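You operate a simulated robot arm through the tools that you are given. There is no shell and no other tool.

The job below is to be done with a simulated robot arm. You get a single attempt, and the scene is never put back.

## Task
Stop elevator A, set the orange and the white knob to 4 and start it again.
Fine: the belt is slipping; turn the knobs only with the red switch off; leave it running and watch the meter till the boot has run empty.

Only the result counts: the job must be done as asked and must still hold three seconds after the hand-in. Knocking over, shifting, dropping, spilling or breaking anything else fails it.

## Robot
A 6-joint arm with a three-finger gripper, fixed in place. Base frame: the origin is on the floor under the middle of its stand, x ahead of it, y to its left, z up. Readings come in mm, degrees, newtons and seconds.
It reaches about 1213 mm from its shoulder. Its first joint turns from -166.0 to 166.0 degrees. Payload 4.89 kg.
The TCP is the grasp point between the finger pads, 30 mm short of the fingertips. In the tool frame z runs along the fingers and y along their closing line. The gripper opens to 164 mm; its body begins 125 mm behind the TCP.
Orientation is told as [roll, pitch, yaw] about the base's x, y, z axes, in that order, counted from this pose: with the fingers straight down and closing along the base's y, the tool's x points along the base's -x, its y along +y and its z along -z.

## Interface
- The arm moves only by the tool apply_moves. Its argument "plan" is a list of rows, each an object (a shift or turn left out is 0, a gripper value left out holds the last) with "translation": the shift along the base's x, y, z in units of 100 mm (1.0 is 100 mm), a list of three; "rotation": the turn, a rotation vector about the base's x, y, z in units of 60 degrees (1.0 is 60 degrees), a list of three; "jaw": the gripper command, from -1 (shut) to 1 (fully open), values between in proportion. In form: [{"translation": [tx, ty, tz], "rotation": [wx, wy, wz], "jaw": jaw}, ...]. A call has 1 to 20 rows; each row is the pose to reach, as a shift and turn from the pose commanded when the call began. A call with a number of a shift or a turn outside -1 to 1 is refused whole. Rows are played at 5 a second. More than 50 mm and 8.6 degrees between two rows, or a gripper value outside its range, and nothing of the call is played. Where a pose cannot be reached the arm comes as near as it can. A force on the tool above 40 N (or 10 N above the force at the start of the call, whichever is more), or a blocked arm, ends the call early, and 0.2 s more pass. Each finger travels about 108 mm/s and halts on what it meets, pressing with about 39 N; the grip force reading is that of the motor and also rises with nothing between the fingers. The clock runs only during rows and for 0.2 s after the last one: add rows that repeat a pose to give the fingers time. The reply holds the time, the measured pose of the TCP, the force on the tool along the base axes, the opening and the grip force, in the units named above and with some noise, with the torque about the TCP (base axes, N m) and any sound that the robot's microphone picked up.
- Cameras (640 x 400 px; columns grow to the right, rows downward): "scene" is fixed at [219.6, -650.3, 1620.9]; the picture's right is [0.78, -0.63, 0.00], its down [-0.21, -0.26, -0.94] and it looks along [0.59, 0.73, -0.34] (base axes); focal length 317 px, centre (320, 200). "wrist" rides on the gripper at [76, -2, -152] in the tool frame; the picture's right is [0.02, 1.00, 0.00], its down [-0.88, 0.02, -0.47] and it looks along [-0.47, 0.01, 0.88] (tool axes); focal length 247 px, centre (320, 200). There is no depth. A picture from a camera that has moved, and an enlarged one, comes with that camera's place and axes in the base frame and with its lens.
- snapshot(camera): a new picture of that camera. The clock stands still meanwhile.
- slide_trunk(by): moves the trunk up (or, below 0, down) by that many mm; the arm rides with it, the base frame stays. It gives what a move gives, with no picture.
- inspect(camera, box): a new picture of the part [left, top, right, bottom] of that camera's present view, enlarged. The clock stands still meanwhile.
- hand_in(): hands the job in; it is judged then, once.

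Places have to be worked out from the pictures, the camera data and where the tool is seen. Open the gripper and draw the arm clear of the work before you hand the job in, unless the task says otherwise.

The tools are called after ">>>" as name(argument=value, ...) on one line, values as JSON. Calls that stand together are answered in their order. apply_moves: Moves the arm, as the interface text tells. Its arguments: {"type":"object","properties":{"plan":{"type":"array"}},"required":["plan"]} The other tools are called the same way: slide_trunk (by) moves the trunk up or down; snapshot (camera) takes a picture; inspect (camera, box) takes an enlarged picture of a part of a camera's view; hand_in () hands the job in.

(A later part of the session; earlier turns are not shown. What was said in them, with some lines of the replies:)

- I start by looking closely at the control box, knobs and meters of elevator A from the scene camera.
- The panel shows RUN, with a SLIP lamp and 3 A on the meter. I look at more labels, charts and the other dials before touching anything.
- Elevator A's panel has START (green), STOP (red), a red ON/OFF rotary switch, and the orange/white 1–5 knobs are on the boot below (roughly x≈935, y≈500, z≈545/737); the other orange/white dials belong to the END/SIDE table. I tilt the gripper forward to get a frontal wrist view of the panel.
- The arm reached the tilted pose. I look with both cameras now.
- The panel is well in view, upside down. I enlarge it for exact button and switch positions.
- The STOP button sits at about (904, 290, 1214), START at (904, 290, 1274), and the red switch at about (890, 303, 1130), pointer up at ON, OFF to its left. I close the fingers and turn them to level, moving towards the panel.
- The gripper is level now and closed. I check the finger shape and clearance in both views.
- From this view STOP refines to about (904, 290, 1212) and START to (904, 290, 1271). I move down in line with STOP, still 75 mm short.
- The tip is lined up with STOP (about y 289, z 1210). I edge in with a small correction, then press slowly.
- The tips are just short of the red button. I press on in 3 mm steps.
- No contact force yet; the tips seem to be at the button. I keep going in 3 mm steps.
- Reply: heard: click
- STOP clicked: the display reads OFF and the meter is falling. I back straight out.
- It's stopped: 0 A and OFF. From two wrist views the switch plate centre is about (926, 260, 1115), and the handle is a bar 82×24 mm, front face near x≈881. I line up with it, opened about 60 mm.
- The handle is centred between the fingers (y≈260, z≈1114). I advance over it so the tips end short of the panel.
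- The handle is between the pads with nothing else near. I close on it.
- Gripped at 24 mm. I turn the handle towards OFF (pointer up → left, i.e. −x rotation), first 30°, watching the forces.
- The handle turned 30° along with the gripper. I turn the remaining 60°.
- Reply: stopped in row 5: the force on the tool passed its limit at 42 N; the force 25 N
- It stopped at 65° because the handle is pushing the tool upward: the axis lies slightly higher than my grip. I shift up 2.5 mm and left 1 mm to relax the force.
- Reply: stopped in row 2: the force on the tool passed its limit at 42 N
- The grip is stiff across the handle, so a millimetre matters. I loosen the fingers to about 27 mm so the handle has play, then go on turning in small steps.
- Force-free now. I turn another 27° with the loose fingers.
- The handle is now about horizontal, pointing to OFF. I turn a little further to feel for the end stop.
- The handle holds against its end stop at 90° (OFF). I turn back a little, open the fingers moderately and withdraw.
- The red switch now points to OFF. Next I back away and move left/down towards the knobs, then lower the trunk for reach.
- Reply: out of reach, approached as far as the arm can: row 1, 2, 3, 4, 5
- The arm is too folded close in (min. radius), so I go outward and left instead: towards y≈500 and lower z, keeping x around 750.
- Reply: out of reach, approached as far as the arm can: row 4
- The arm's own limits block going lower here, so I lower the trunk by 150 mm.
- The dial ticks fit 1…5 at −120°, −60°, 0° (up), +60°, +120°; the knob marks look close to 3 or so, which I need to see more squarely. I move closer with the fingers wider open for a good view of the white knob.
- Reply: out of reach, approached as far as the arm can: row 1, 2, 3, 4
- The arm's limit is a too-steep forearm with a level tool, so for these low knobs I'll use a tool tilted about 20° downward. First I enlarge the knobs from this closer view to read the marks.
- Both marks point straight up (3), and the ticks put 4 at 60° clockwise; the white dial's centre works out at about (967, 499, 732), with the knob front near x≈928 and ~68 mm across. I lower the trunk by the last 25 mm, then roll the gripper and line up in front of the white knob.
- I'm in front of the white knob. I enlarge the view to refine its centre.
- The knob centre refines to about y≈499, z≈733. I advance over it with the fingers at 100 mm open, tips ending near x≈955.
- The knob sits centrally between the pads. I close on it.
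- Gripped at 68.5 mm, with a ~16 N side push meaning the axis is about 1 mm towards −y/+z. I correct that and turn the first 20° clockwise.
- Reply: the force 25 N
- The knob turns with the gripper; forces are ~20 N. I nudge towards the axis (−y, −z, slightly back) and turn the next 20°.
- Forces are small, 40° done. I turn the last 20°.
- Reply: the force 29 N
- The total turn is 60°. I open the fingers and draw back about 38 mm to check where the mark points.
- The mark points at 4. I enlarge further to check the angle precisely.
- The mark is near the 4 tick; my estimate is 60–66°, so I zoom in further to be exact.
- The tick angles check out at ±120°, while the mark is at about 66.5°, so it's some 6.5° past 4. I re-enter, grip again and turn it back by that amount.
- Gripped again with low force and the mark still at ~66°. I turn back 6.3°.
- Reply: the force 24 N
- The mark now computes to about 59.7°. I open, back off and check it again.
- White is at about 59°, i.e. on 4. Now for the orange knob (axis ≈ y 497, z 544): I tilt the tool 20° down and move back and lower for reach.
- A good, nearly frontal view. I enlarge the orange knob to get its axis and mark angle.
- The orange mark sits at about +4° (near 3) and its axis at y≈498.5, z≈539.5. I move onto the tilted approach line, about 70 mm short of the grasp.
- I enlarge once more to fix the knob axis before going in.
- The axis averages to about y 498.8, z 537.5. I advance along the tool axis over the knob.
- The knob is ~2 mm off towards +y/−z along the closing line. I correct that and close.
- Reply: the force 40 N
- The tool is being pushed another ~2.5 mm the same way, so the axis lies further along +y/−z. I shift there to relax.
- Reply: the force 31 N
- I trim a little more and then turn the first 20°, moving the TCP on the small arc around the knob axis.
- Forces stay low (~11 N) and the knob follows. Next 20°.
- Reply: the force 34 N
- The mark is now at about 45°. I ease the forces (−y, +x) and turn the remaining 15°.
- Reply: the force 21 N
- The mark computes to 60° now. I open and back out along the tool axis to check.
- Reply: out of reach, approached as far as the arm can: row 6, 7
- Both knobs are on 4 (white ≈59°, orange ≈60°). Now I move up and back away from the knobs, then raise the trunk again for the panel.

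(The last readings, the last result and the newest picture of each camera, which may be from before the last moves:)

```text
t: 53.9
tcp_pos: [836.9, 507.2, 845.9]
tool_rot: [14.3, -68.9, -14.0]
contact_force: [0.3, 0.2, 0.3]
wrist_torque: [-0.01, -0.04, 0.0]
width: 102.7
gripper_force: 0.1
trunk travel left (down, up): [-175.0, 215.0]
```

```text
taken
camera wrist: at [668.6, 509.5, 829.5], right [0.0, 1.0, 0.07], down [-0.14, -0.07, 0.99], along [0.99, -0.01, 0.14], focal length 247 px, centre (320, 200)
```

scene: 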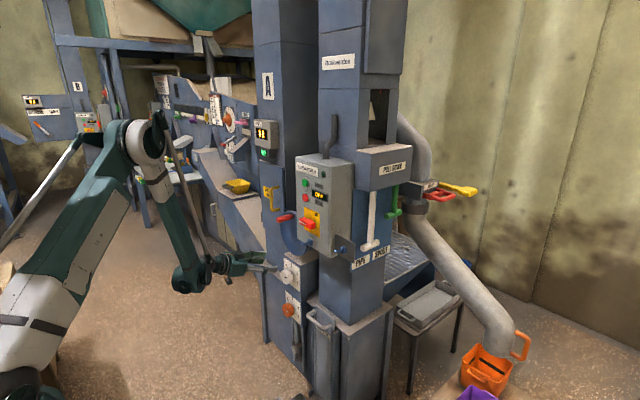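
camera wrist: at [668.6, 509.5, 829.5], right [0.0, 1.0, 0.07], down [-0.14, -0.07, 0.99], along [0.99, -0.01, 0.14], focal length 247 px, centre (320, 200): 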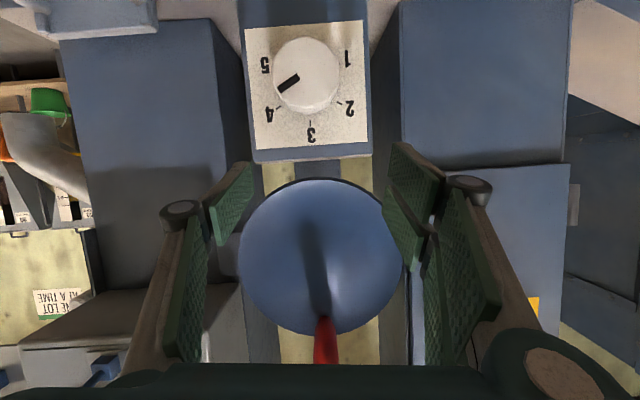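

The wheel is right ahead and above, so I slide right (−y) first while backing off slightly, then rise.

>>> apply_moves(plan=[{"translation": [-0.1, -0.2, 0.05]}, {"translation": [-0.15, -0.45, 0.12]}, {"translation": [-0.2, -0.7, 0.25]}, {"translation": [-0.2, -1.0, 0.5]}])

>>> apply_moves(plan=[{"translation": [-0.05, -0.25, 0.25]}, {"translation": [-0.1, -0.5, 0.5]}, {"translation": [-0.15, -0.75, 0.75]}, {"translation": [-0.2, -1.0, 1.0]}])

>>> snapshot(camera="wrist")

```text
t: 54.9
tcp_pos: [820.8, 412.9, 900.0]
tool_rot: [14.2, -68.9, -13.9]
contact_force: [0.6, 1.5, -0.3]
wrist_torque: [-0.1, -0.07, -0.17]
width: 102.2
gripper_force: 0.0
out of reach, approached as far as the arm can: row 2, 3, 4
trunk travel left (down, up): [-175.0, 215.0]
```

```text
t: 55.9
tcp_pos: [802.5, 311.5, 1001.0]
tool_rot: [14.1, -69.0, -13.8]
contact_force: [0.3, 2.3, -1.3]
wrist_torque: [-0.08, -0.08, -0.23]
width: 102.2
gripper_force: 0.0
trunk travel left (down, up): [-175.0, 215.0]
```

```text
taken
camera wrist: at [634.1, 314.9, 983.7], right [0.0, 1.0, 0.07], down [-0.14, -0.07, 0.99], along [0.99, -0.01, 0.14], focal length 247 px, centre (320, 200)
```

wrist: 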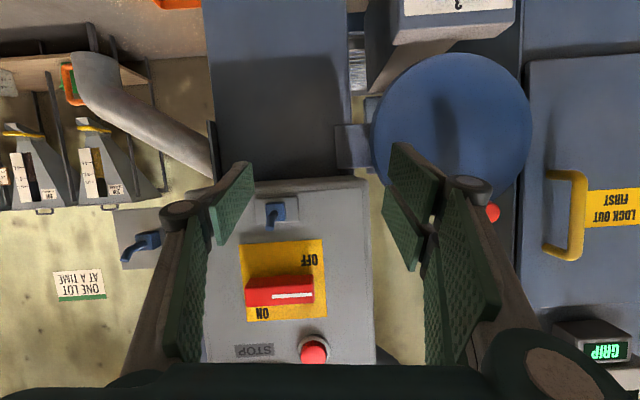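

The switch and panel are clear of the arm. I level the tool again while rising to the switch height.

>>> apply_moves(plan=[{"translation": [-0.05, -0.12, 0.3], "rotation": [-0.02, -0.08, -0.004]}, {"translation": [-0.1, -0.25, 0.6], "rotation": [-0.044, -0.17, -0.008]}, {"translation": [-0.15, -0.4, 0.85], "rotation": [-0.066, -0.255, -0.012]}, {"translation": [-0.15, -0.5, 1.0], "rotation": [-0.088, -0.34, -0.0157]}])

>>> apply_moves(plan=[{"translation": [0, 0, 0.02], "rotation": [-0.12, 0, 0]}, {"translation": [0, 0, 0.04], "rotation": [-0.24, 0, 0]}, {"translation": [0, 0, 0.06], "rotation": [-0.36, 0, 0]}, {"translation": [0, 0, 0.08], "rotation": [-0.48, 0, 0]}, {"translation": [0, 0, 0.1], "rotation": [-0.6, 0, 0]}, {"translation": [0, 0, 0.12], "rotation": [-0.72, 0, 0]}, {"translation": [0, 0, 0.14], "rotation": [-0.84, 0, 0]}, {"translation": [0, 0, 0.14], "rotation": [-0.96, 0, 0]}])

```text
t: 56.9
tcp_pos: [787.8, 262.8, 1102.5]
tool_rot: [-78.6, -89.8, 77.9]
contact_force: [0.2, 0.5, -0.6]
wrist_torque: [-0.04, 0.04, 0.0]
width: 102.6
gripper_force: 0.0
trunk travel left (down, up): [-175.0, 215.0]
```

```text
t: 58.6
tcp_pos: [786.7, 261.0, 1116.3]
tool_rot: [-90.8, -32.3, 90.0]
contact_force: [-0.1, -0.1, -0.5]
wrist_torque: [0.03, 0.01, 0.0]
width: 102.6
gripper_force: 0.1
trunk travel left (down, up): [-175.0, 215.0]
```

Level and rolled −58°; I roll on to −90° and narrow the fingers to 50 mm, then check alignment with the switch handle.

>>> apply_moves(plan=[{"translation": [0, 0, 0], "rotation": [-0.13, 0, 0], "jaw": -0.4}, {"translation": [0, 0, 0], "rotation": [-0.26, 0, 0], "jaw": -0.4}, {"translation": [0, 0, 0], "rotation": [-0.4, 0, 0], "jaw": -0.4}, {"translation": [0, 0, 0], "rotation": [-0.53, 0, 0], "jaw": -0.4}])

>>> snapshot(camera="wrist")

```text
t: 59.6
tcp_pos: [787.6, 260.3, 1115.8]
tool_rot: [-90.7, -0.5, 90.0]
contact_force: [-0.1, 0.8, 0.0]
wrist_torque: [0.0, 0.01, 0.03]
width: 49.0
gripper_force: 0.0
trunk travel left (down, up): [-175.0, 215.0]
```

```text
taken
camera wrist: at [635.5, 184.8, 1117.3], right [0.01, -0.01, -1.0], down [-0.47, 0.88, -0.02], along [0.88, 0.47, 0.0], focal length 247 px, centre (320, 200)
```

wrist: 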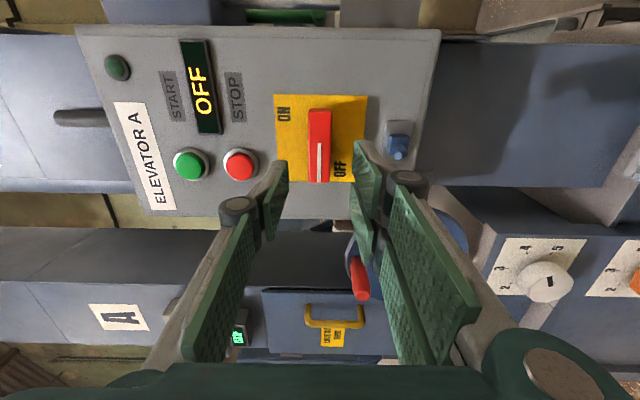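

The handle lies centred between the fingers. I advance onto it.

>>> apply_moves(plan=[{"translation": [0.25, 0, 0.007]}, {"translation": [0.5, 0, 0.007]}, {"translation": [0.7, 0, 0.007]}, {"translation": [0.82, 0, 0.007]}, {"translation": [0.895, 0, 0.007]}])

>>> snapshot(camera="wrist")

>>> inspect(camera="scene", box=[240, 150, 360, 270])

```text
t: 60.9
tcp_pos: [874.9, 261.6, 1116.1]
tool_rot: [-90.7, -0.7, 89.9]
contact_force: [-1.0, 0.0, 0.3]
wrist_torque: [0.01, 0.01, -0.01]
width: 49.2
gripper_force: 0.1
trunk travel left (down, up): [-175.0, 215.0]
```

```text
taken
camera wrist: at [723.7, 185.2, 1117.0], right [0.01, -0.01, -1.0], down [-0.47, 0.88, -0.02], along [0.88, 0.47, 0.0], focal length 247 px, centre (320, 200)
```

wrist: 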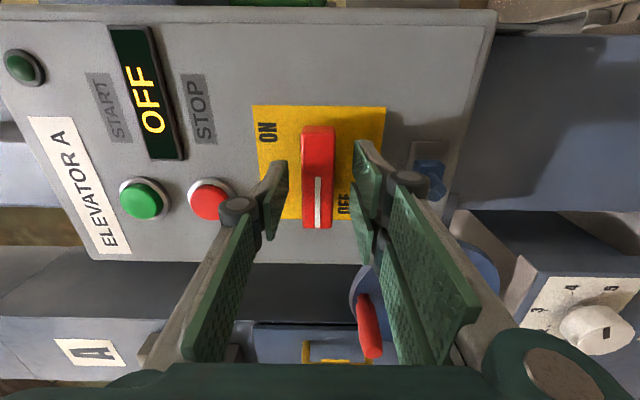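

```text
3.33 times, centred on (300, 210) of scene
camera zoom: at [219.6, -650.3, 1620.9], right [0.78, -0.63, 0.0], down [-0.21, -0.26, -0.94], along [0.59, 0.73, -0.34], focal length 1057 px, centre (387, 167)
```

zoom: 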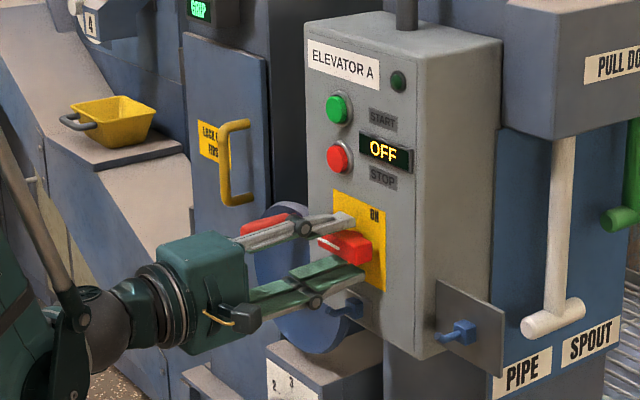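

The handle is between the pads, about 1.5 mm above centre. I shift up a touch, close loosely to ~28 mm, and turn back towards ON, first 45°.

>>> apply_moves(plan=[{"translation": [0.01, 0, 0.012], "jaw": -0.66}, {"translation": [0.01, 0, 0.012], "jaw": -0.66}, {"translation": [0.01, 0, 0.012], "rotation": [0.12, 0, 0], "jaw": -0.66}, {"translation": [0.01, 0, 0.012], "rotation": [0.24, 0, 0], "jaw": -0.66}, {"translation": [0.01, 0, 0.012], "rotation": [0.36, 0, 0], "jaw": -0.66}, {"translation": [0.01, 0, 0.012], "rotation": [0.48, 0, 0], "jaw": -0.66}, {"translation": [0.01, 0, 0.012], "rotation": [0.6, 0, 0], "jaw": -0.66}, {"translation": [0.01, 0, 0.012], "rotation": [0.72, 0, 0], "jaw": -0.66}])

>>> snapshot(camera="wrist")

```text
t: 62.6
tcp_pos: [877.7, 261.2, 1118.8]
tool_rot: [-90.7, -44.0, 90.0]
contact_force: [0.0, 1.2, -0.4]
wrist_torque: [-0.03, 0.02, 0.04]
width: 28.2
gripper_force: 0.7
trunk travel left (down, up): [-175.0, 215.0]
```

```text
taken
camera wrist: at [726.1, 206.0, 1066.3], right [0.01, 0.68, -0.74], down [-0.47, 0.65, 0.59], along [0.88, 0.34, 0.33], focal length 247 px, centre (320, 200)
```

wrist: 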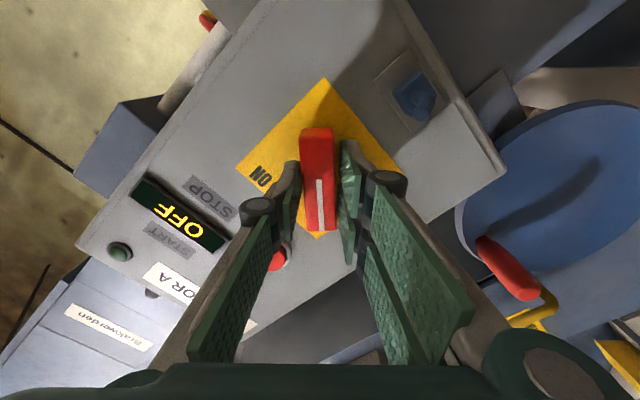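

The handle follows without force. I turn the other ~47°, plus a little to take up the play.

>>> apply_moves(plan=[{"rotation": [0.12, 0, 0]}, {"rotation": [0.24, 0, 0]}, {"rotation": [0.36, 0, 0]}, {"rotation": [0.48, 0, 0]}, {"rotation": [0.6, 0, 0]}, {"rotation": [0.72, 0, 0]}, {"rotation": [0.82, 0, 0]}])

>>> snapshot(camera="wrist")

>>> inspect(camera="scene", box=[240, 150, 360, 270])

```text
t: 64.2
tcp_pos: [877.2, 260.4, 1117.3]
tool_rot: [89.8, -86.8, -90.4]
contact_force: [1.1, 0.4, 0.4]
wrist_torque: [0.0, 0.0, 0.01]
width: 27.9
gripper_force: 0.0
trunk travel left (down, up): [-175.0, 215.0]
```

```text
taken
camera wrist: at [725.5, 265.4, 1043.3], right [0.01, 1.0, 0.03], down [-0.47, -0.02, 0.88], along [0.88, -0.02, 0.47], focal length 247 px, centre (320, 200)
```

wrist: 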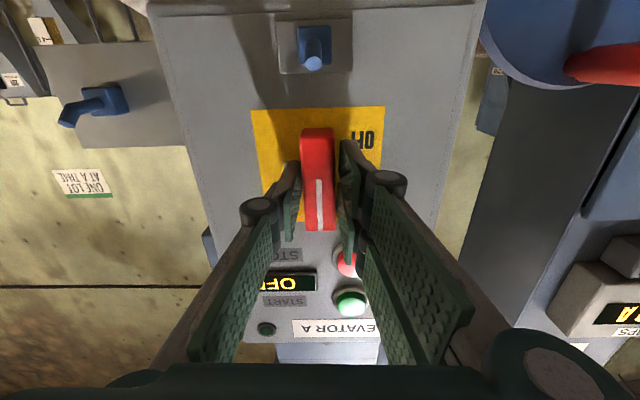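

```text
3.33 times, centred on (300, 210) of scene
camera zoom: at [219.6, -650.3, 1620.9], right [0.78, -0.63, 0.0], down [-0.21, -0.26, -0.94], along [0.59, 0.73, -0.34], focal length 1057 px, centre (387, 167)
```

zoom: 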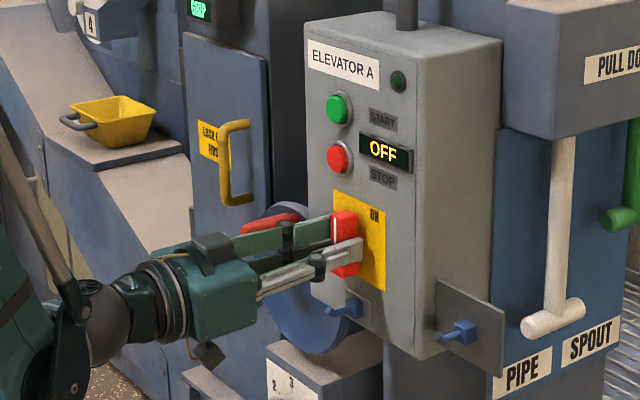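

The handle is about vertical, at ON. I turn a little more to make sure it's against its stop.

>>> apply_moves(plan=[{"rotation": [0.06, 0, 0]}, {"rotation": [0.11, 0, 0]}])

>>> snapshot(camera="wrist")

```text
t: 64.8
tcp_pos: [876.9, 262.4, 1117.2]
tool_rot: [89.8, -80.5, -90.2]
contact_force: [-0.6, 3.8, -1.0]
wrist_torque: [-2.74, -0.33, 0.21]
width: 29.3
gripper_force: 44.7
trunk travel left (down, up): [-175.0, 215.0]
```

```text
taken
camera wrist: at [725.5, 274.5, 1044.0], right [0.01, 0.99, 0.14], down [-0.47, -0.12, 0.87], along [0.88, -0.08, 0.47], focal length 247 px, centre (320, 200)
```

wrist: 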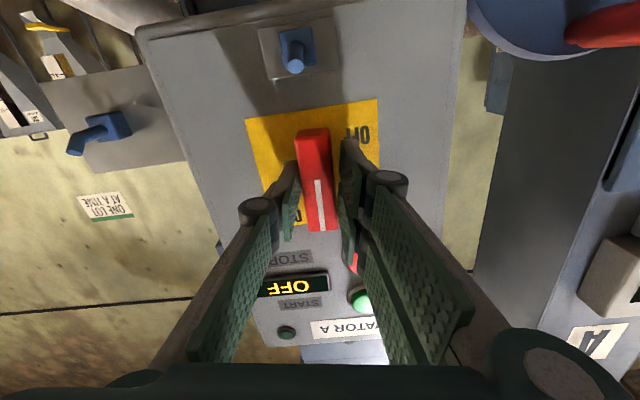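

The stop is felt (−2.7 N m): the switch is fully ON. I release, back out and check.

>>> apply_moves(plan=[{"rotation": [-0.09, 0, 0]}, {"rotation": [-0.09, 0, 0], "jaw": -0.4}, {"rotation": [-0.09, 0, 0], "jaw": -0.4}, {"translation": [-0.2, 0, 0], "rotation": [-0.09, 0, 0]}, {"translation": [-0.5, 0, 0], "rotation": [-0.13, 0, 0]}, {"translation": [-0.9, 0, 0], "rotation": [-0.155, 0, 0]}])

>>> snapshot(camera="wrist")

>>> inspect(camera="scene", box=[240, 110, 360, 260])

```text
t: 66.2
tcp_pos: [788.0, 260.6, 1117.1]
tool_rot: [84.7, -89.7, -85.3]
contact_force: [1.2, -0.1, -0.7]
wrist_torque: [-0.03, -0.13, 0.02]
width: 49.4
gripper_force: 0.0
trunk travel left (down, up): [-175.0, 215.0]
```

```text
taken
camera wrist: at [637.3, 261.8, 1042.7], right [0.01, 1.0, -0.02], down [-0.47, 0.02, 0.88], along [0.88, 0.0, 0.47], focal length 247 px, centre (320, 200)
```

wrist: 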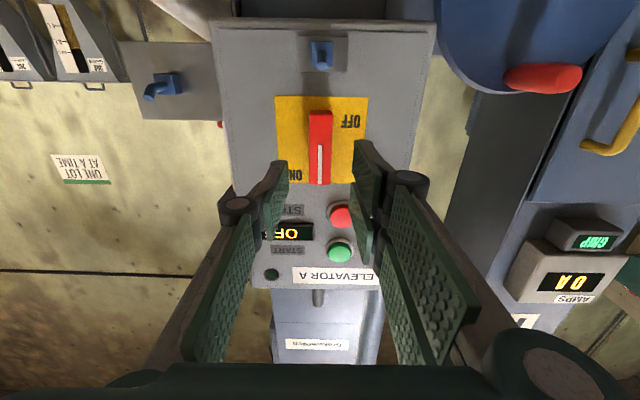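

```text
2.67 times, centred on (300, 185) of scene
camera zoom: at [219.6, -650.3, 1620.9], right [0.78, -0.63, 0.0], down [-0.21, -0.26, -0.94], along [0.59, 0.73, -0.34], focal length 846 px, centre (373, 240)
```

zoom: 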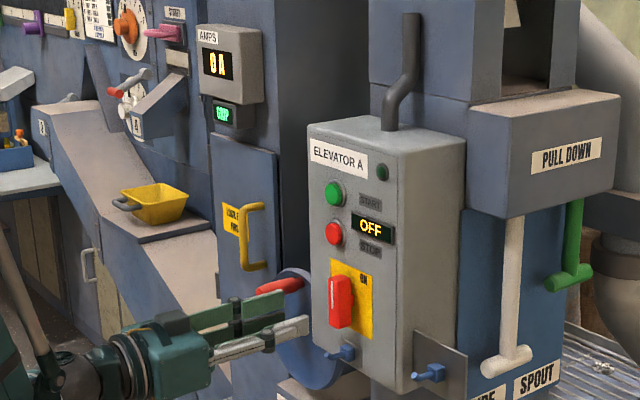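

The red switch is back at ON. Now I close the fingers and go up to the green START button (y≈290, z≈1272).

>>> apply_moves(plan=[{"translation": [0, 0.05, 0.25], "jaw": -1}, {"translation": [0, 0.1, 0.5], "jaw": -1}, {"translation": [0, 0.2, 0.75], "jaw": -1}, {"translation": [0, 0.3, 1.0], "jaw": -1}])

>>> apply_moves(plan=[{"translation": [0.1, 0, 0.25]}, {"translation": [0.25, 0, 0.5]}, {"translation": [0.4, 0, 0.555]}, {"translation": [0.55, 0, 0.555]}])

>>> snapshot(camera="wrist")

>>> inspect(camera="scene", box=[260, 140, 360, 240])

```text
t: 67.2
tcp_pos: [786.4, 290.3, 1217.9]
tool_rot: [89.9, -89.7, -90.7]
contact_force: [-0.1, 0.1, -0.4]
wrist_torque: [0.01, -0.06, -0.01]
width: 0.0
gripper_force: 38.8
trunk travel left (down, up): [-175.0, 215.0]
```

```text
t: 68.2
tcp_pos: [840.9, 291.5, 1273.1]
tool_rot: [98.2, -89.8, -98.7]
contact_force: [-0.7, -0.1, -0.2]
wrist_torque: [0.05, 0.1, 0.1]
width: 0.2
gripper_force: 38.8
trunk travel left (down, up): [-175.0, 215.0]
```

```text
taken
camera wrist: at [688.6, 291.4, 1198.4], right [0.01, 1.0, -0.02], down [-0.47, 0.02, 0.88], along [0.88, 0.0, 0.47], focal length 247 px, centre (320, 200)
```

wrist: 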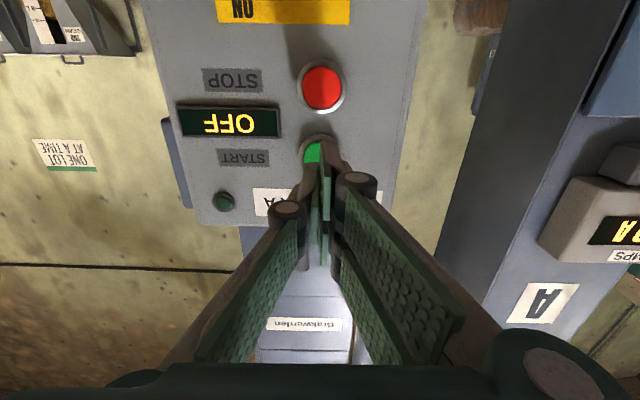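

```text
4.00 times, centred on (310, 190) of scene
camera zoom: at [219.6, -650.3, 1620.9], right [0.78, -0.63, 0.0], down [-0.21, -0.26, -0.94], along [0.59, 0.73, -0.34], focal length 1269 px, centre (360, 240)
```

zoom: 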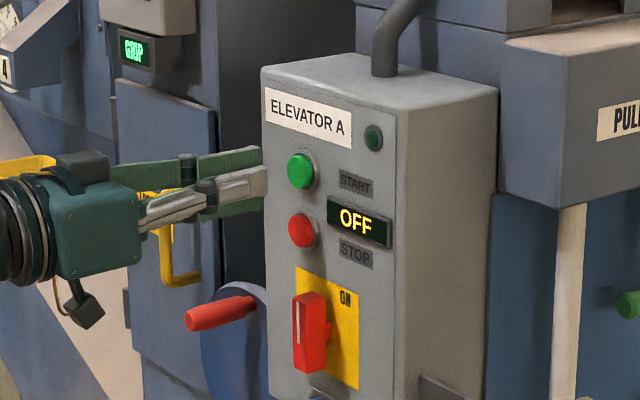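

START is just ahead of the tips. I move in and press in small steps, as with STOP.

>>> apply_moves(plan=[{"translation": [0.1, -0.005, -0.01]}, {"translation": [0.2, -0.01, -0.02]}, {"translation": [0.28, -0.01, -0.02]}, {"translation": [0.33, -0.01, -0.02]}, {"translation": [0.37, -0.01, -0.02]}, {"translation": [0.4, -0.01, -0.02]}, {"translation": [0.42, -0.01, -0.02]}, {"translation": [0.44, -0.01, -0.02]}])

>>> inspect(camera="scene", box=[240, 110, 360, 240])

```text
t: 70.0
tcp_pos: [885.4, 290.4, 1270.9]
tool_rot: [96.7, -89.7, -97.3]
contact_force: [-15.2, -1.0, -6.6]
wrist_torque: [-0.03, 0.17, 0.0]
width: 5.8
gripper_force: 45.1
trunk travel left (down, up): [-175.0, 215.0]
heard: click
```

```text
3.08 times, centred on (300, 175) of scene
camera zoom: at [219.6, -650.3, 1620.9], right [0.78, -0.63, 0.0], down [-0.21, -0.26, -0.94], along [0.59, 0.73, -0.34], focal length 976 px, centre (382, 277)
```

zoom: 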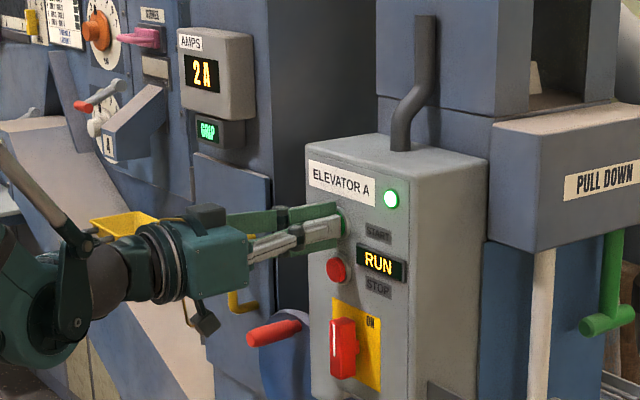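

START clicked: RUN, green lamp, 2 A and the belt lamp shows GRIP. I back away straight and then watch the meter.

>>> apply_moves(plan=[{"translation": [-0.1, 0, 0]}, {"translation": [-0.3, 0, 0]}, {"translation": [-0.6, 0, 0]}, {"translation": [-1.0, 0, 0]}])

>>> apply_moves(plan=[{"translation": [-0.25, 0, 0.2]}, {"translation": [-0.5, 0, 0.4]}, {"translation": [-0.75, 0, 0.6]}, {"translation": [-1.0, 0, 0.8], "jaw": 0}])

>>> inspect(camera="scene", box=[240, 110, 360, 240])

```text
t: 71.0
tcp_pos: [787.7, 289.9, 1270.5]
tool_rot: [84.2, -89.8, -84.8]
contact_force: [1.5, 0.0, -0.2]
wrist_torque: [0.03, -0.17, -0.08]
width: 0.2
gripper_force: 45.2
trunk travel left (down, up): [-175.0, 215.0]
```

```text
t: 72.0
tcp_pos: [684.1, 289.6, 1352.2]
tool_rot: [85.6, -89.7, -86.3]
contact_force: [1.5, 1.1, -1.1]
wrist_torque: [0.03, -0.09, -0.06]
width: 79.8
gripper_force: 0.4
trunk travel left (down, up): [-175.0, 215.0]
```

```text
3.08 times, centred on (300, 175) of scene
camera zoom: at [219.6, -650.3, 1620.9], right [0.78, -0.63, 0.0], down [-0.21, -0.26, -0.94], along [0.59, 0.73, -0.34], focal length 976 px, centre (382, 277)
```

zoom: 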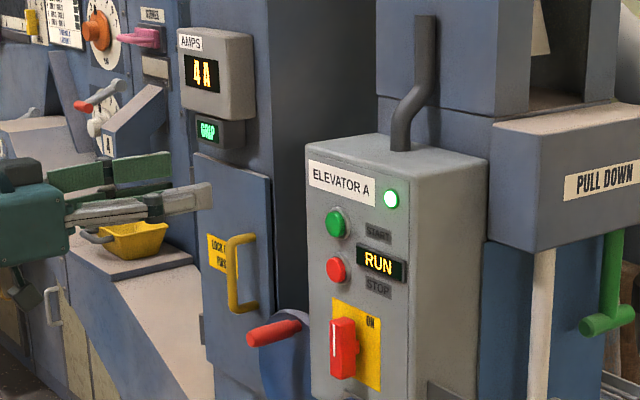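

The meter reads 4 A with GRIP lit. I hold still and let the time run while watching it.

>>> apply_moves(plan=[{"jaw": 0.5}, {"jaw": 0.5}, {"jaw": 0.5}, {"jaw": 0.5}, {"jaw": 0.5}, {"jaw": 0.5}, {"jaw": 0.5}, {"jaw": 0.5}, {"jaw": 0.5}, {"jaw": 0.5}, {"jaw": 0.5}, {"jaw": 0.5}, {"jaw": 0.5}, {"jaw": 0.5}, {"jaw": 0.5}, {"jaw": 0.5}, {"jaw": 0.5}, {"jaw": 0.5}, {"jaw": 0.5}, {"jaw": 0.5}])

>>> snapshot(camera="scene")

>>> inspect(camera="scene", box=[250, 110, 300, 170])

```text
t: 76.2
tcp_pos: [685.5, 289.6, 1351.8]
tool_rot: [93.3, -89.7, -94.0]
contact_force: [0.0, 0.2, -0.3]
wrist_torque: [0.04, 0.03, -0.01]
width: 123.2
gripper_force: 0.1
trunk travel left (down, up): [-175.0, 215.0]
```

```text
taken
```

scene: 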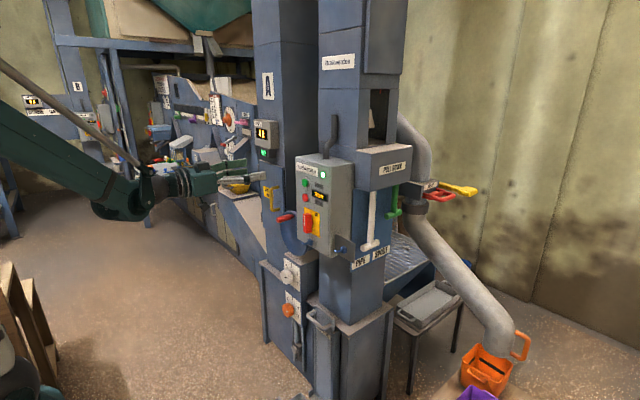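

```text
6.67 times, centred on (275, 140) of scene
camera zoom: at [219.6, -650.3, 1620.9], right [0.78, -0.63, 0.0], down [-0.21, -0.26, -0.94], along [0.59, 0.73, -0.34], focal length 2114 px, centre (620, 600)
```

zoom: 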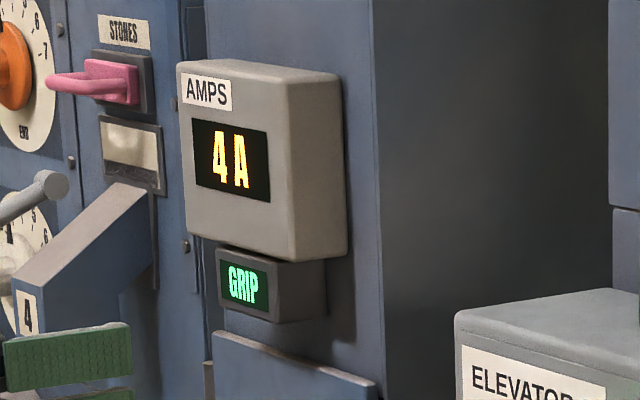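

Still 4 A with GRIP. I keep waiting and reading the meter.

>>> apply_moves(plan=[{"jaw": 0.5}, {"jaw": 0.5}, {"jaw": 0.5}, {"jaw": 0.5}, {"jaw": 0.5}, {"jaw": 0.5}, {"jaw": 0.5}, {"jaw": 0.5}, {"jaw": 0.5}, {"jaw": 0.5}, {"jaw": 0.5}, {"jaw": 0.5}, {"jaw": 0.5}, {"jaw": 0.5}, {"jaw": 0.5}, {"jaw": 0.5}, {"jaw": 0.5}, {"jaw": 0.5}, {"jaw": 0.5}, {"jaw": 0.5}])

>>> inspect(camera="scene", box=[240, 110, 360, 240])

>>> apply_moves(plan=[{"jaw": 0.5}, {"jaw": 0.5}, {"jaw": 0.5}, {"jaw": 0.5}, {"jaw": 0.5}, {"jaw": 0.5}, {"jaw": 0.5}, {"jaw": 0.5}, {"jaw": 0.5}, {"jaw": 0.5}, {"jaw": 0.5}, {"jaw": 0.5}, {"jaw": 0.5}, {"jaw": 0.5}, {"jaw": 0.5}, {"jaw": 0.5}, {"jaw": 0.5}, {"jaw": 0.5}, {"jaw": 0.5}, {"jaw": 0.5}])

>>> inspect(camera="scene", box=[240, 110, 360, 240])

```text
t: 80.5
tcp_pos: [685.4, 289.2, 1352.4]
tool_rot: [93.4, -89.7, -93.9]
contact_force: [0.2, 0.5, -0.3]
wrist_torque: [0.01, 0.02, -0.02]
width: 122.9
gripper_force: 0.1
trunk travel left (down, up): [-175.0, 215.0]
```

```text
3.08 times, centred on (300, 175) of scene
camera zoom: at [219.6, -650.3, 1620.9], right [0.78, -0.63, 0.0], down [-0.21, -0.26, -0.94], along [0.59, 0.73, -0.34], focal length 976 px, centre (382, 277)
```

zoom: 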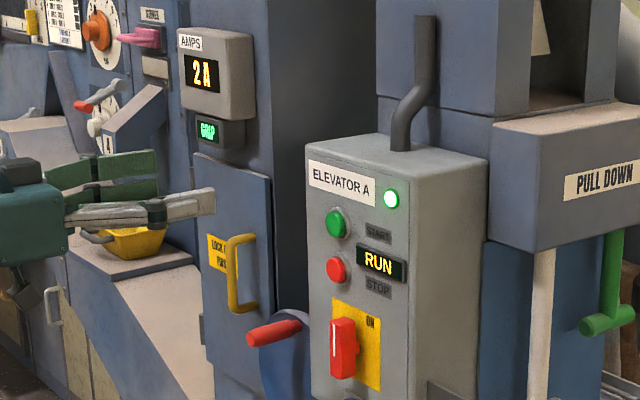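

```text
t: 84.7
tcp_pos: [685.3, 288.8, 1351.7]
tool_rot: [93.4, -89.7, -94.0]
contact_force: [-0.7, 0.4, -0.3]
wrist_torque: [-0.02, -0.01, -0.01]
width: 122.7
gripper_force: 0.2
trunk travel left (down, up): [-175.0, 215.0]
```

```text
3.08 times, centred on (300, 175) of scene
camera zoom: at [219.6, -650.3, 1620.9], right [0.78, -0.63, 0.0], down [-0.21, -0.26, -0.94], along [0.59, 0.73, -0.34], focal length 976 px, centre (382, 277)
```

zoom: 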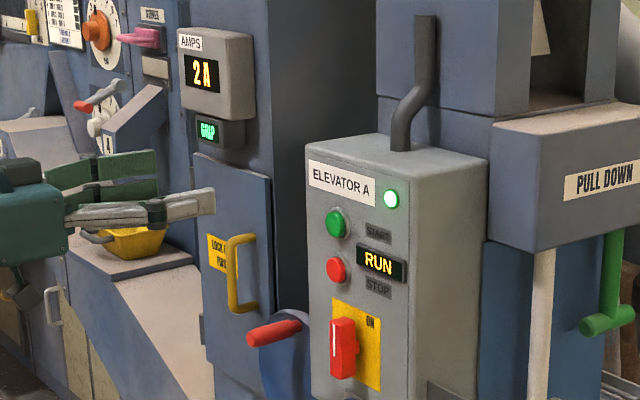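

The meter has dropped from 4 A to 2 A, likely the empty running current. I wait more to see whether it is steady, drawing the arm further back meanwhile.

>>> apply_moves(plan=[{"translation": [-0.2, 0, 0.1]}, {"translation": [-0.4, 0, 0.2]}, {"translation": [-0.6, 0, 0.3]}, {"translation": [-0.6, 0, 0.3]}, {"translation": [-0.6, 0, 0.3]}, {"translation": [-0.6, 0, 0.3]}, {"translation": [-0.6, 0, 0.3]}, {"translation": [-0.6, 0, 0.3]}, {"translation": [-0.6, 0, 0.3]}, {"translation": [-0.6, 0, 0.3]}, {"translation": [-0.6, 0, 0.3]}, {"translation": [-0.6, 0, 0.3]}, {"translation": [-0.6, 0, 0.3]}, {"translation": [-0.6, 0, 0.3]}, {"translation": [-0.6, 0, 0.3]}, {"translation": [-0.6, 0, 0.3]}, {"translation": [-0.6, 0, 0.3]}, {"translation": [-0.6, 0, 0.3]}, {"translation": [-0.6, 0, 0.3]}, {"translation": [-0.6, 0, 0.3]}])

>>> inspect(camera="scene", box=[240, 110, 360, 240])

>>> apply_moves(plan=[{"jaw": 0.5}, {"jaw": 0.5}, {"jaw": 0.5}, {"jaw": 0.5}, {"jaw": 0.5}, {"jaw": 0.5}, {"jaw": 0.5}, {"jaw": 0.5}, {"jaw": 0.5}, {"jaw": 0.5}, {"jaw": 0.5}, {"jaw": 0.5}, {"jaw": 0.5}, {"jaw": 0.5}, {"jaw": 0.5}, {"jaw": 0.5}, {"jaw": 0.5}, {"jaw": 0.5}, {"jaw": 0.5}, {"jaw": 0.5}])

>>> inspect(camera="scene", box=[240, 110, 360, 240])

>>> snapshot(camera="scene")

```text
t: 88.8
tcp_pos: [626.5, 290.0, 1382.4]
tool_rot: [93.3, -89.7, -93.9]
contact_force: [-0.1, -0.4, 0.2]
wrist_torque: [-0.02, -0.02, -0.04]
width: 123.1
gripper_force: 0.1
trunk travel left (down, up): [-175.0, 215.0]
```

```text
3.08 times, centred on (300, 175) of scene
camera zoom: at [219.6, -650.3, 1620.9], right [0.78, -0.63, 0.0], down [-0.21, -0.26, -0.94], along [0.59, 0.73, -0.34], focal length 976 px, centre (382, 277)
```

zoom: 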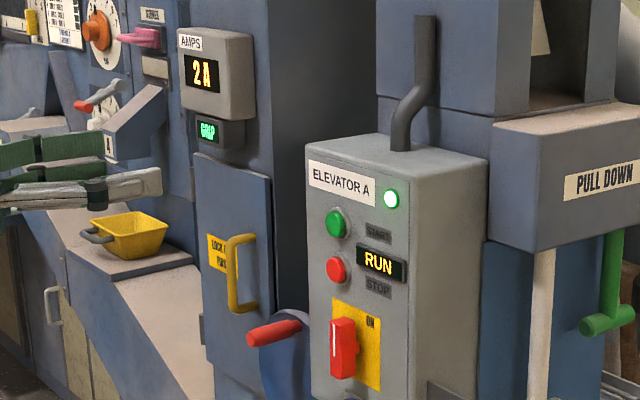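

```text
t: 93.0
tcp_pos: [626.4, 289.3, 1382.8]
tool_rot: [93.3, -89.7, -94.0]
contact_force: [0.0, -0.7, -0.6]
wrist_torque: [0.02, -0.01, 0.0]
width: 123.1
gripper_force: 0.0
trunk travel left (down, up): [-175.0, 215.0]
```

```text
3.08 times, centred on (300, 175) of scene
camera zoom: at [219.6, -650.3, 1620.9], right [0.78, -0.63, 0.0], down [-0.21, -0.26, -0.94], along [0.59, 0.73, -0.34], focal length 976 px, centre (382, 277)
```

zoom: 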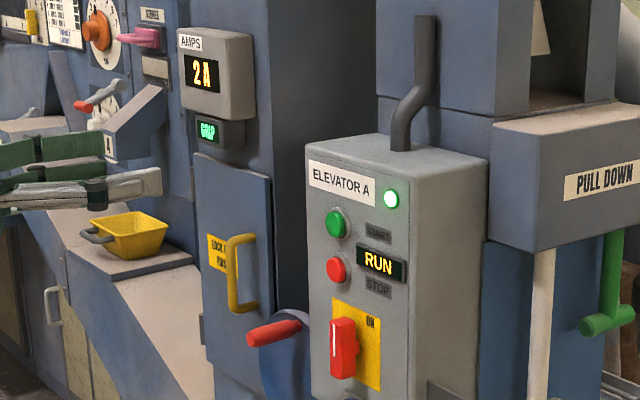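

```text
taken
```

scene: 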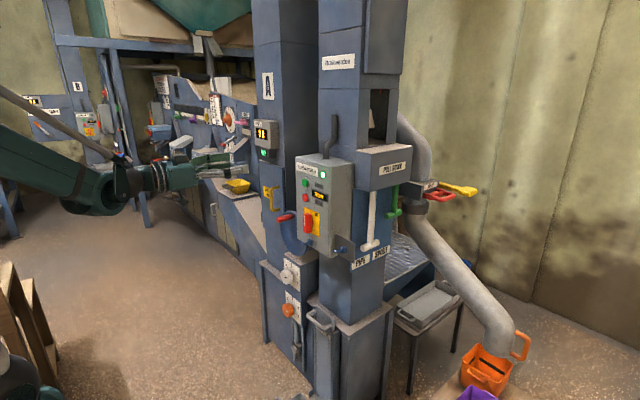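

2 A has held steady for over 12 s with RUN and GRIP. I wait a bit longer for certainty and re-check the knobs.

>>> apply_moves(plan=[{"jaw": 0.6}, {"jaw": 0.6}, {"jaw": 0.6}, {"jaw": 0.6}, {"jaw": 0.6}, {"jaw": 0.6}, {"jaw": 0.6}, {"jaw": 0.6}, {"jaw": 0.6}, {"jaw": 0.6}, {"jaw": 0.6}, {"jaw": 0.6}, {"jaw": 0.6}, {"jaw": 0.6}, {"jaw": 0.6}, {"jaw": 0.6}, {"jaw": 0.6}, {"jaw": 0.6}, {"jaw": 0.6}, {"jaw": 0.6}])

>>> apply_moves(plan=[{"jaw": 0.6}, {"jaw": 0.6}, {"jaw": 0.6}, {"jaw": 0.6}, {"jaw": 0.6}, {"jaw": 0.6}, {"jaw": 0.6}, {"jaw": 0.6}, {"jaw": 0.6}, {"jaw": 0.6}, {"jaw": 0.6}, {"jaw": 0.6}, {"jaw": 0.6}, {"jaw": 0.6}, {"jaw": 0.6}, {"jaw": 0.6}, {"jaw": 0.6}, {"jaw": 0.6}, {"jaw": 0.6}, {"jaw": 0.6}])

>>> inspect(camera="scene", box=[250, 110, 300, 170])

>>> inspect(camera="scene", box=[265, 250, 325, 330])

>>> inspect(camera="scene", box=[380, 180, 540, 400])

```text
t: 97.2
tcp_pos: [625.0, 290.5, 1382.7]
tool_rot: [93.4, -89.7, -93.9]
contact_force: [0.9, -0.1, -0.6]
wrist_torque: [0.0, -0.04, -0.03]
width: 131.3
gripper_force: 0.0
trunk travel left (down, up): [-175.0, 215.0]
```

```text
t: 101.5
tcp_pos: [626.9, 290.5, 1381.9]
tool_rot: [93.5, -89.7, -94.2]
contact_force: [0.2, 0.6, -0.5]
wrist_torque: [-0.03, -0.02, 0.01]
width: 131.0
gripper_force: 0.1
trunk travel left (down, up): [-175.0, 215.0]
```

```text
6.67 times, centred on (275, 140) of scene
camera zoom: at [219.6, -650.3, 1620.9], right [0.78, -0.63, 0.0], down [-0.21, -0.26, -0.94], along [0.59, 0.73, -0.34], focal length 2114 px, centre (620, 600)
```

zoom: 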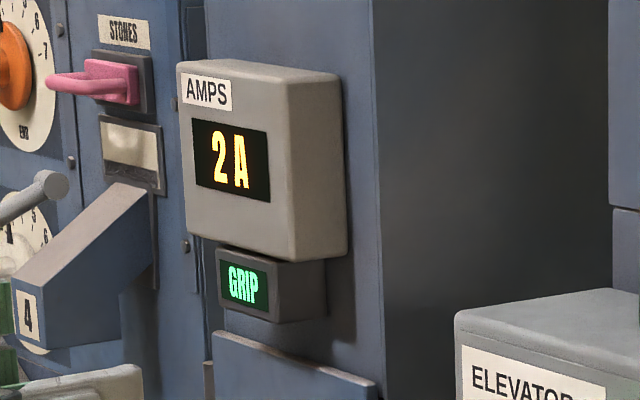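

```text
5.00 times, centred on (295, 290) of scene
camera zoom: at [219.6, -650.3, 1620.9], right [0.78, -0.63, 0.0], down [-0.21, -0.26, -0.94], along [0.59, 0.73, -0.34], focal length 1586 px, centre (445, -250)
```

zoom: 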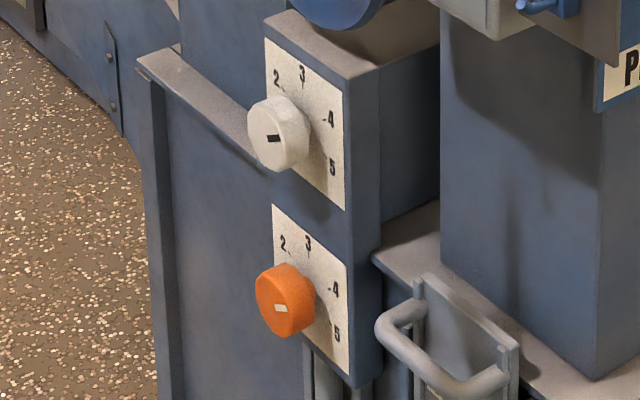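

```text
1.82 times, centred on (460, 290) of scene
camera zoom: at [219.6, -650.3, 1620.9], right [0.78, -0.63, 0.0], down [-0.21, -0.26, -0.94], along [0.59, 0.73, -0.34], focal length 577 px, centre (66, 36)
```

zoom: 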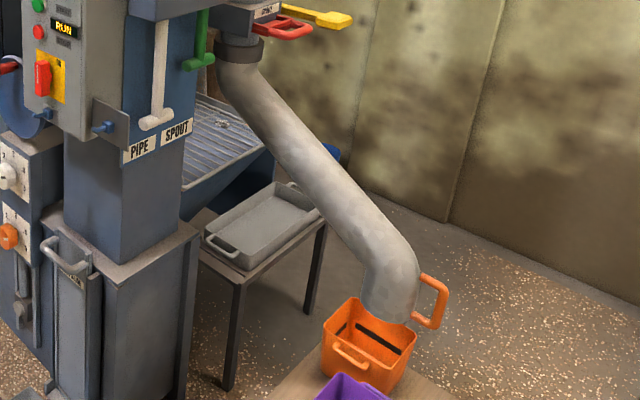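

The meter has sat at 2 A for over 20 s (down from 4 A), so the boot has run empty. RUN and GRIP are lit, both knobs are on 4, the red switch is ON, nothing is disturbed, and the arm is clear with the gripper open. I hand in.

>>> hand_in()

```text
The job is handed in.
```

Elevator A is running again with the orange and white knobs set to 4, and I've handed the job in. I don't have a verdict on it.

- **Stop and lock-off:** I pressed STOP, waited until the meter read 0 A, then turned the red switch to OFF before touching either knob.
- **Knobs:** Both started a little past 3. From the wrist camera, white ended about 1° short of 4 and orange within half a degree of it.
- **Restart:** I turned the red switch back to ON and pressed START. The panel shows RUN, and the belt lamp reads GRIP instead of SLIP.
- **Boot:** After the restart the meter read 4 A, then dropped to 2 A. It stayed there for over 20 seconds, so I took the boot as empty. I had no reading of the empty current to compare against, so that is my judgement from the drop.

The arm is drawn back from the panel with the gripper open. In the last pictures nothing looked spilled or moved.
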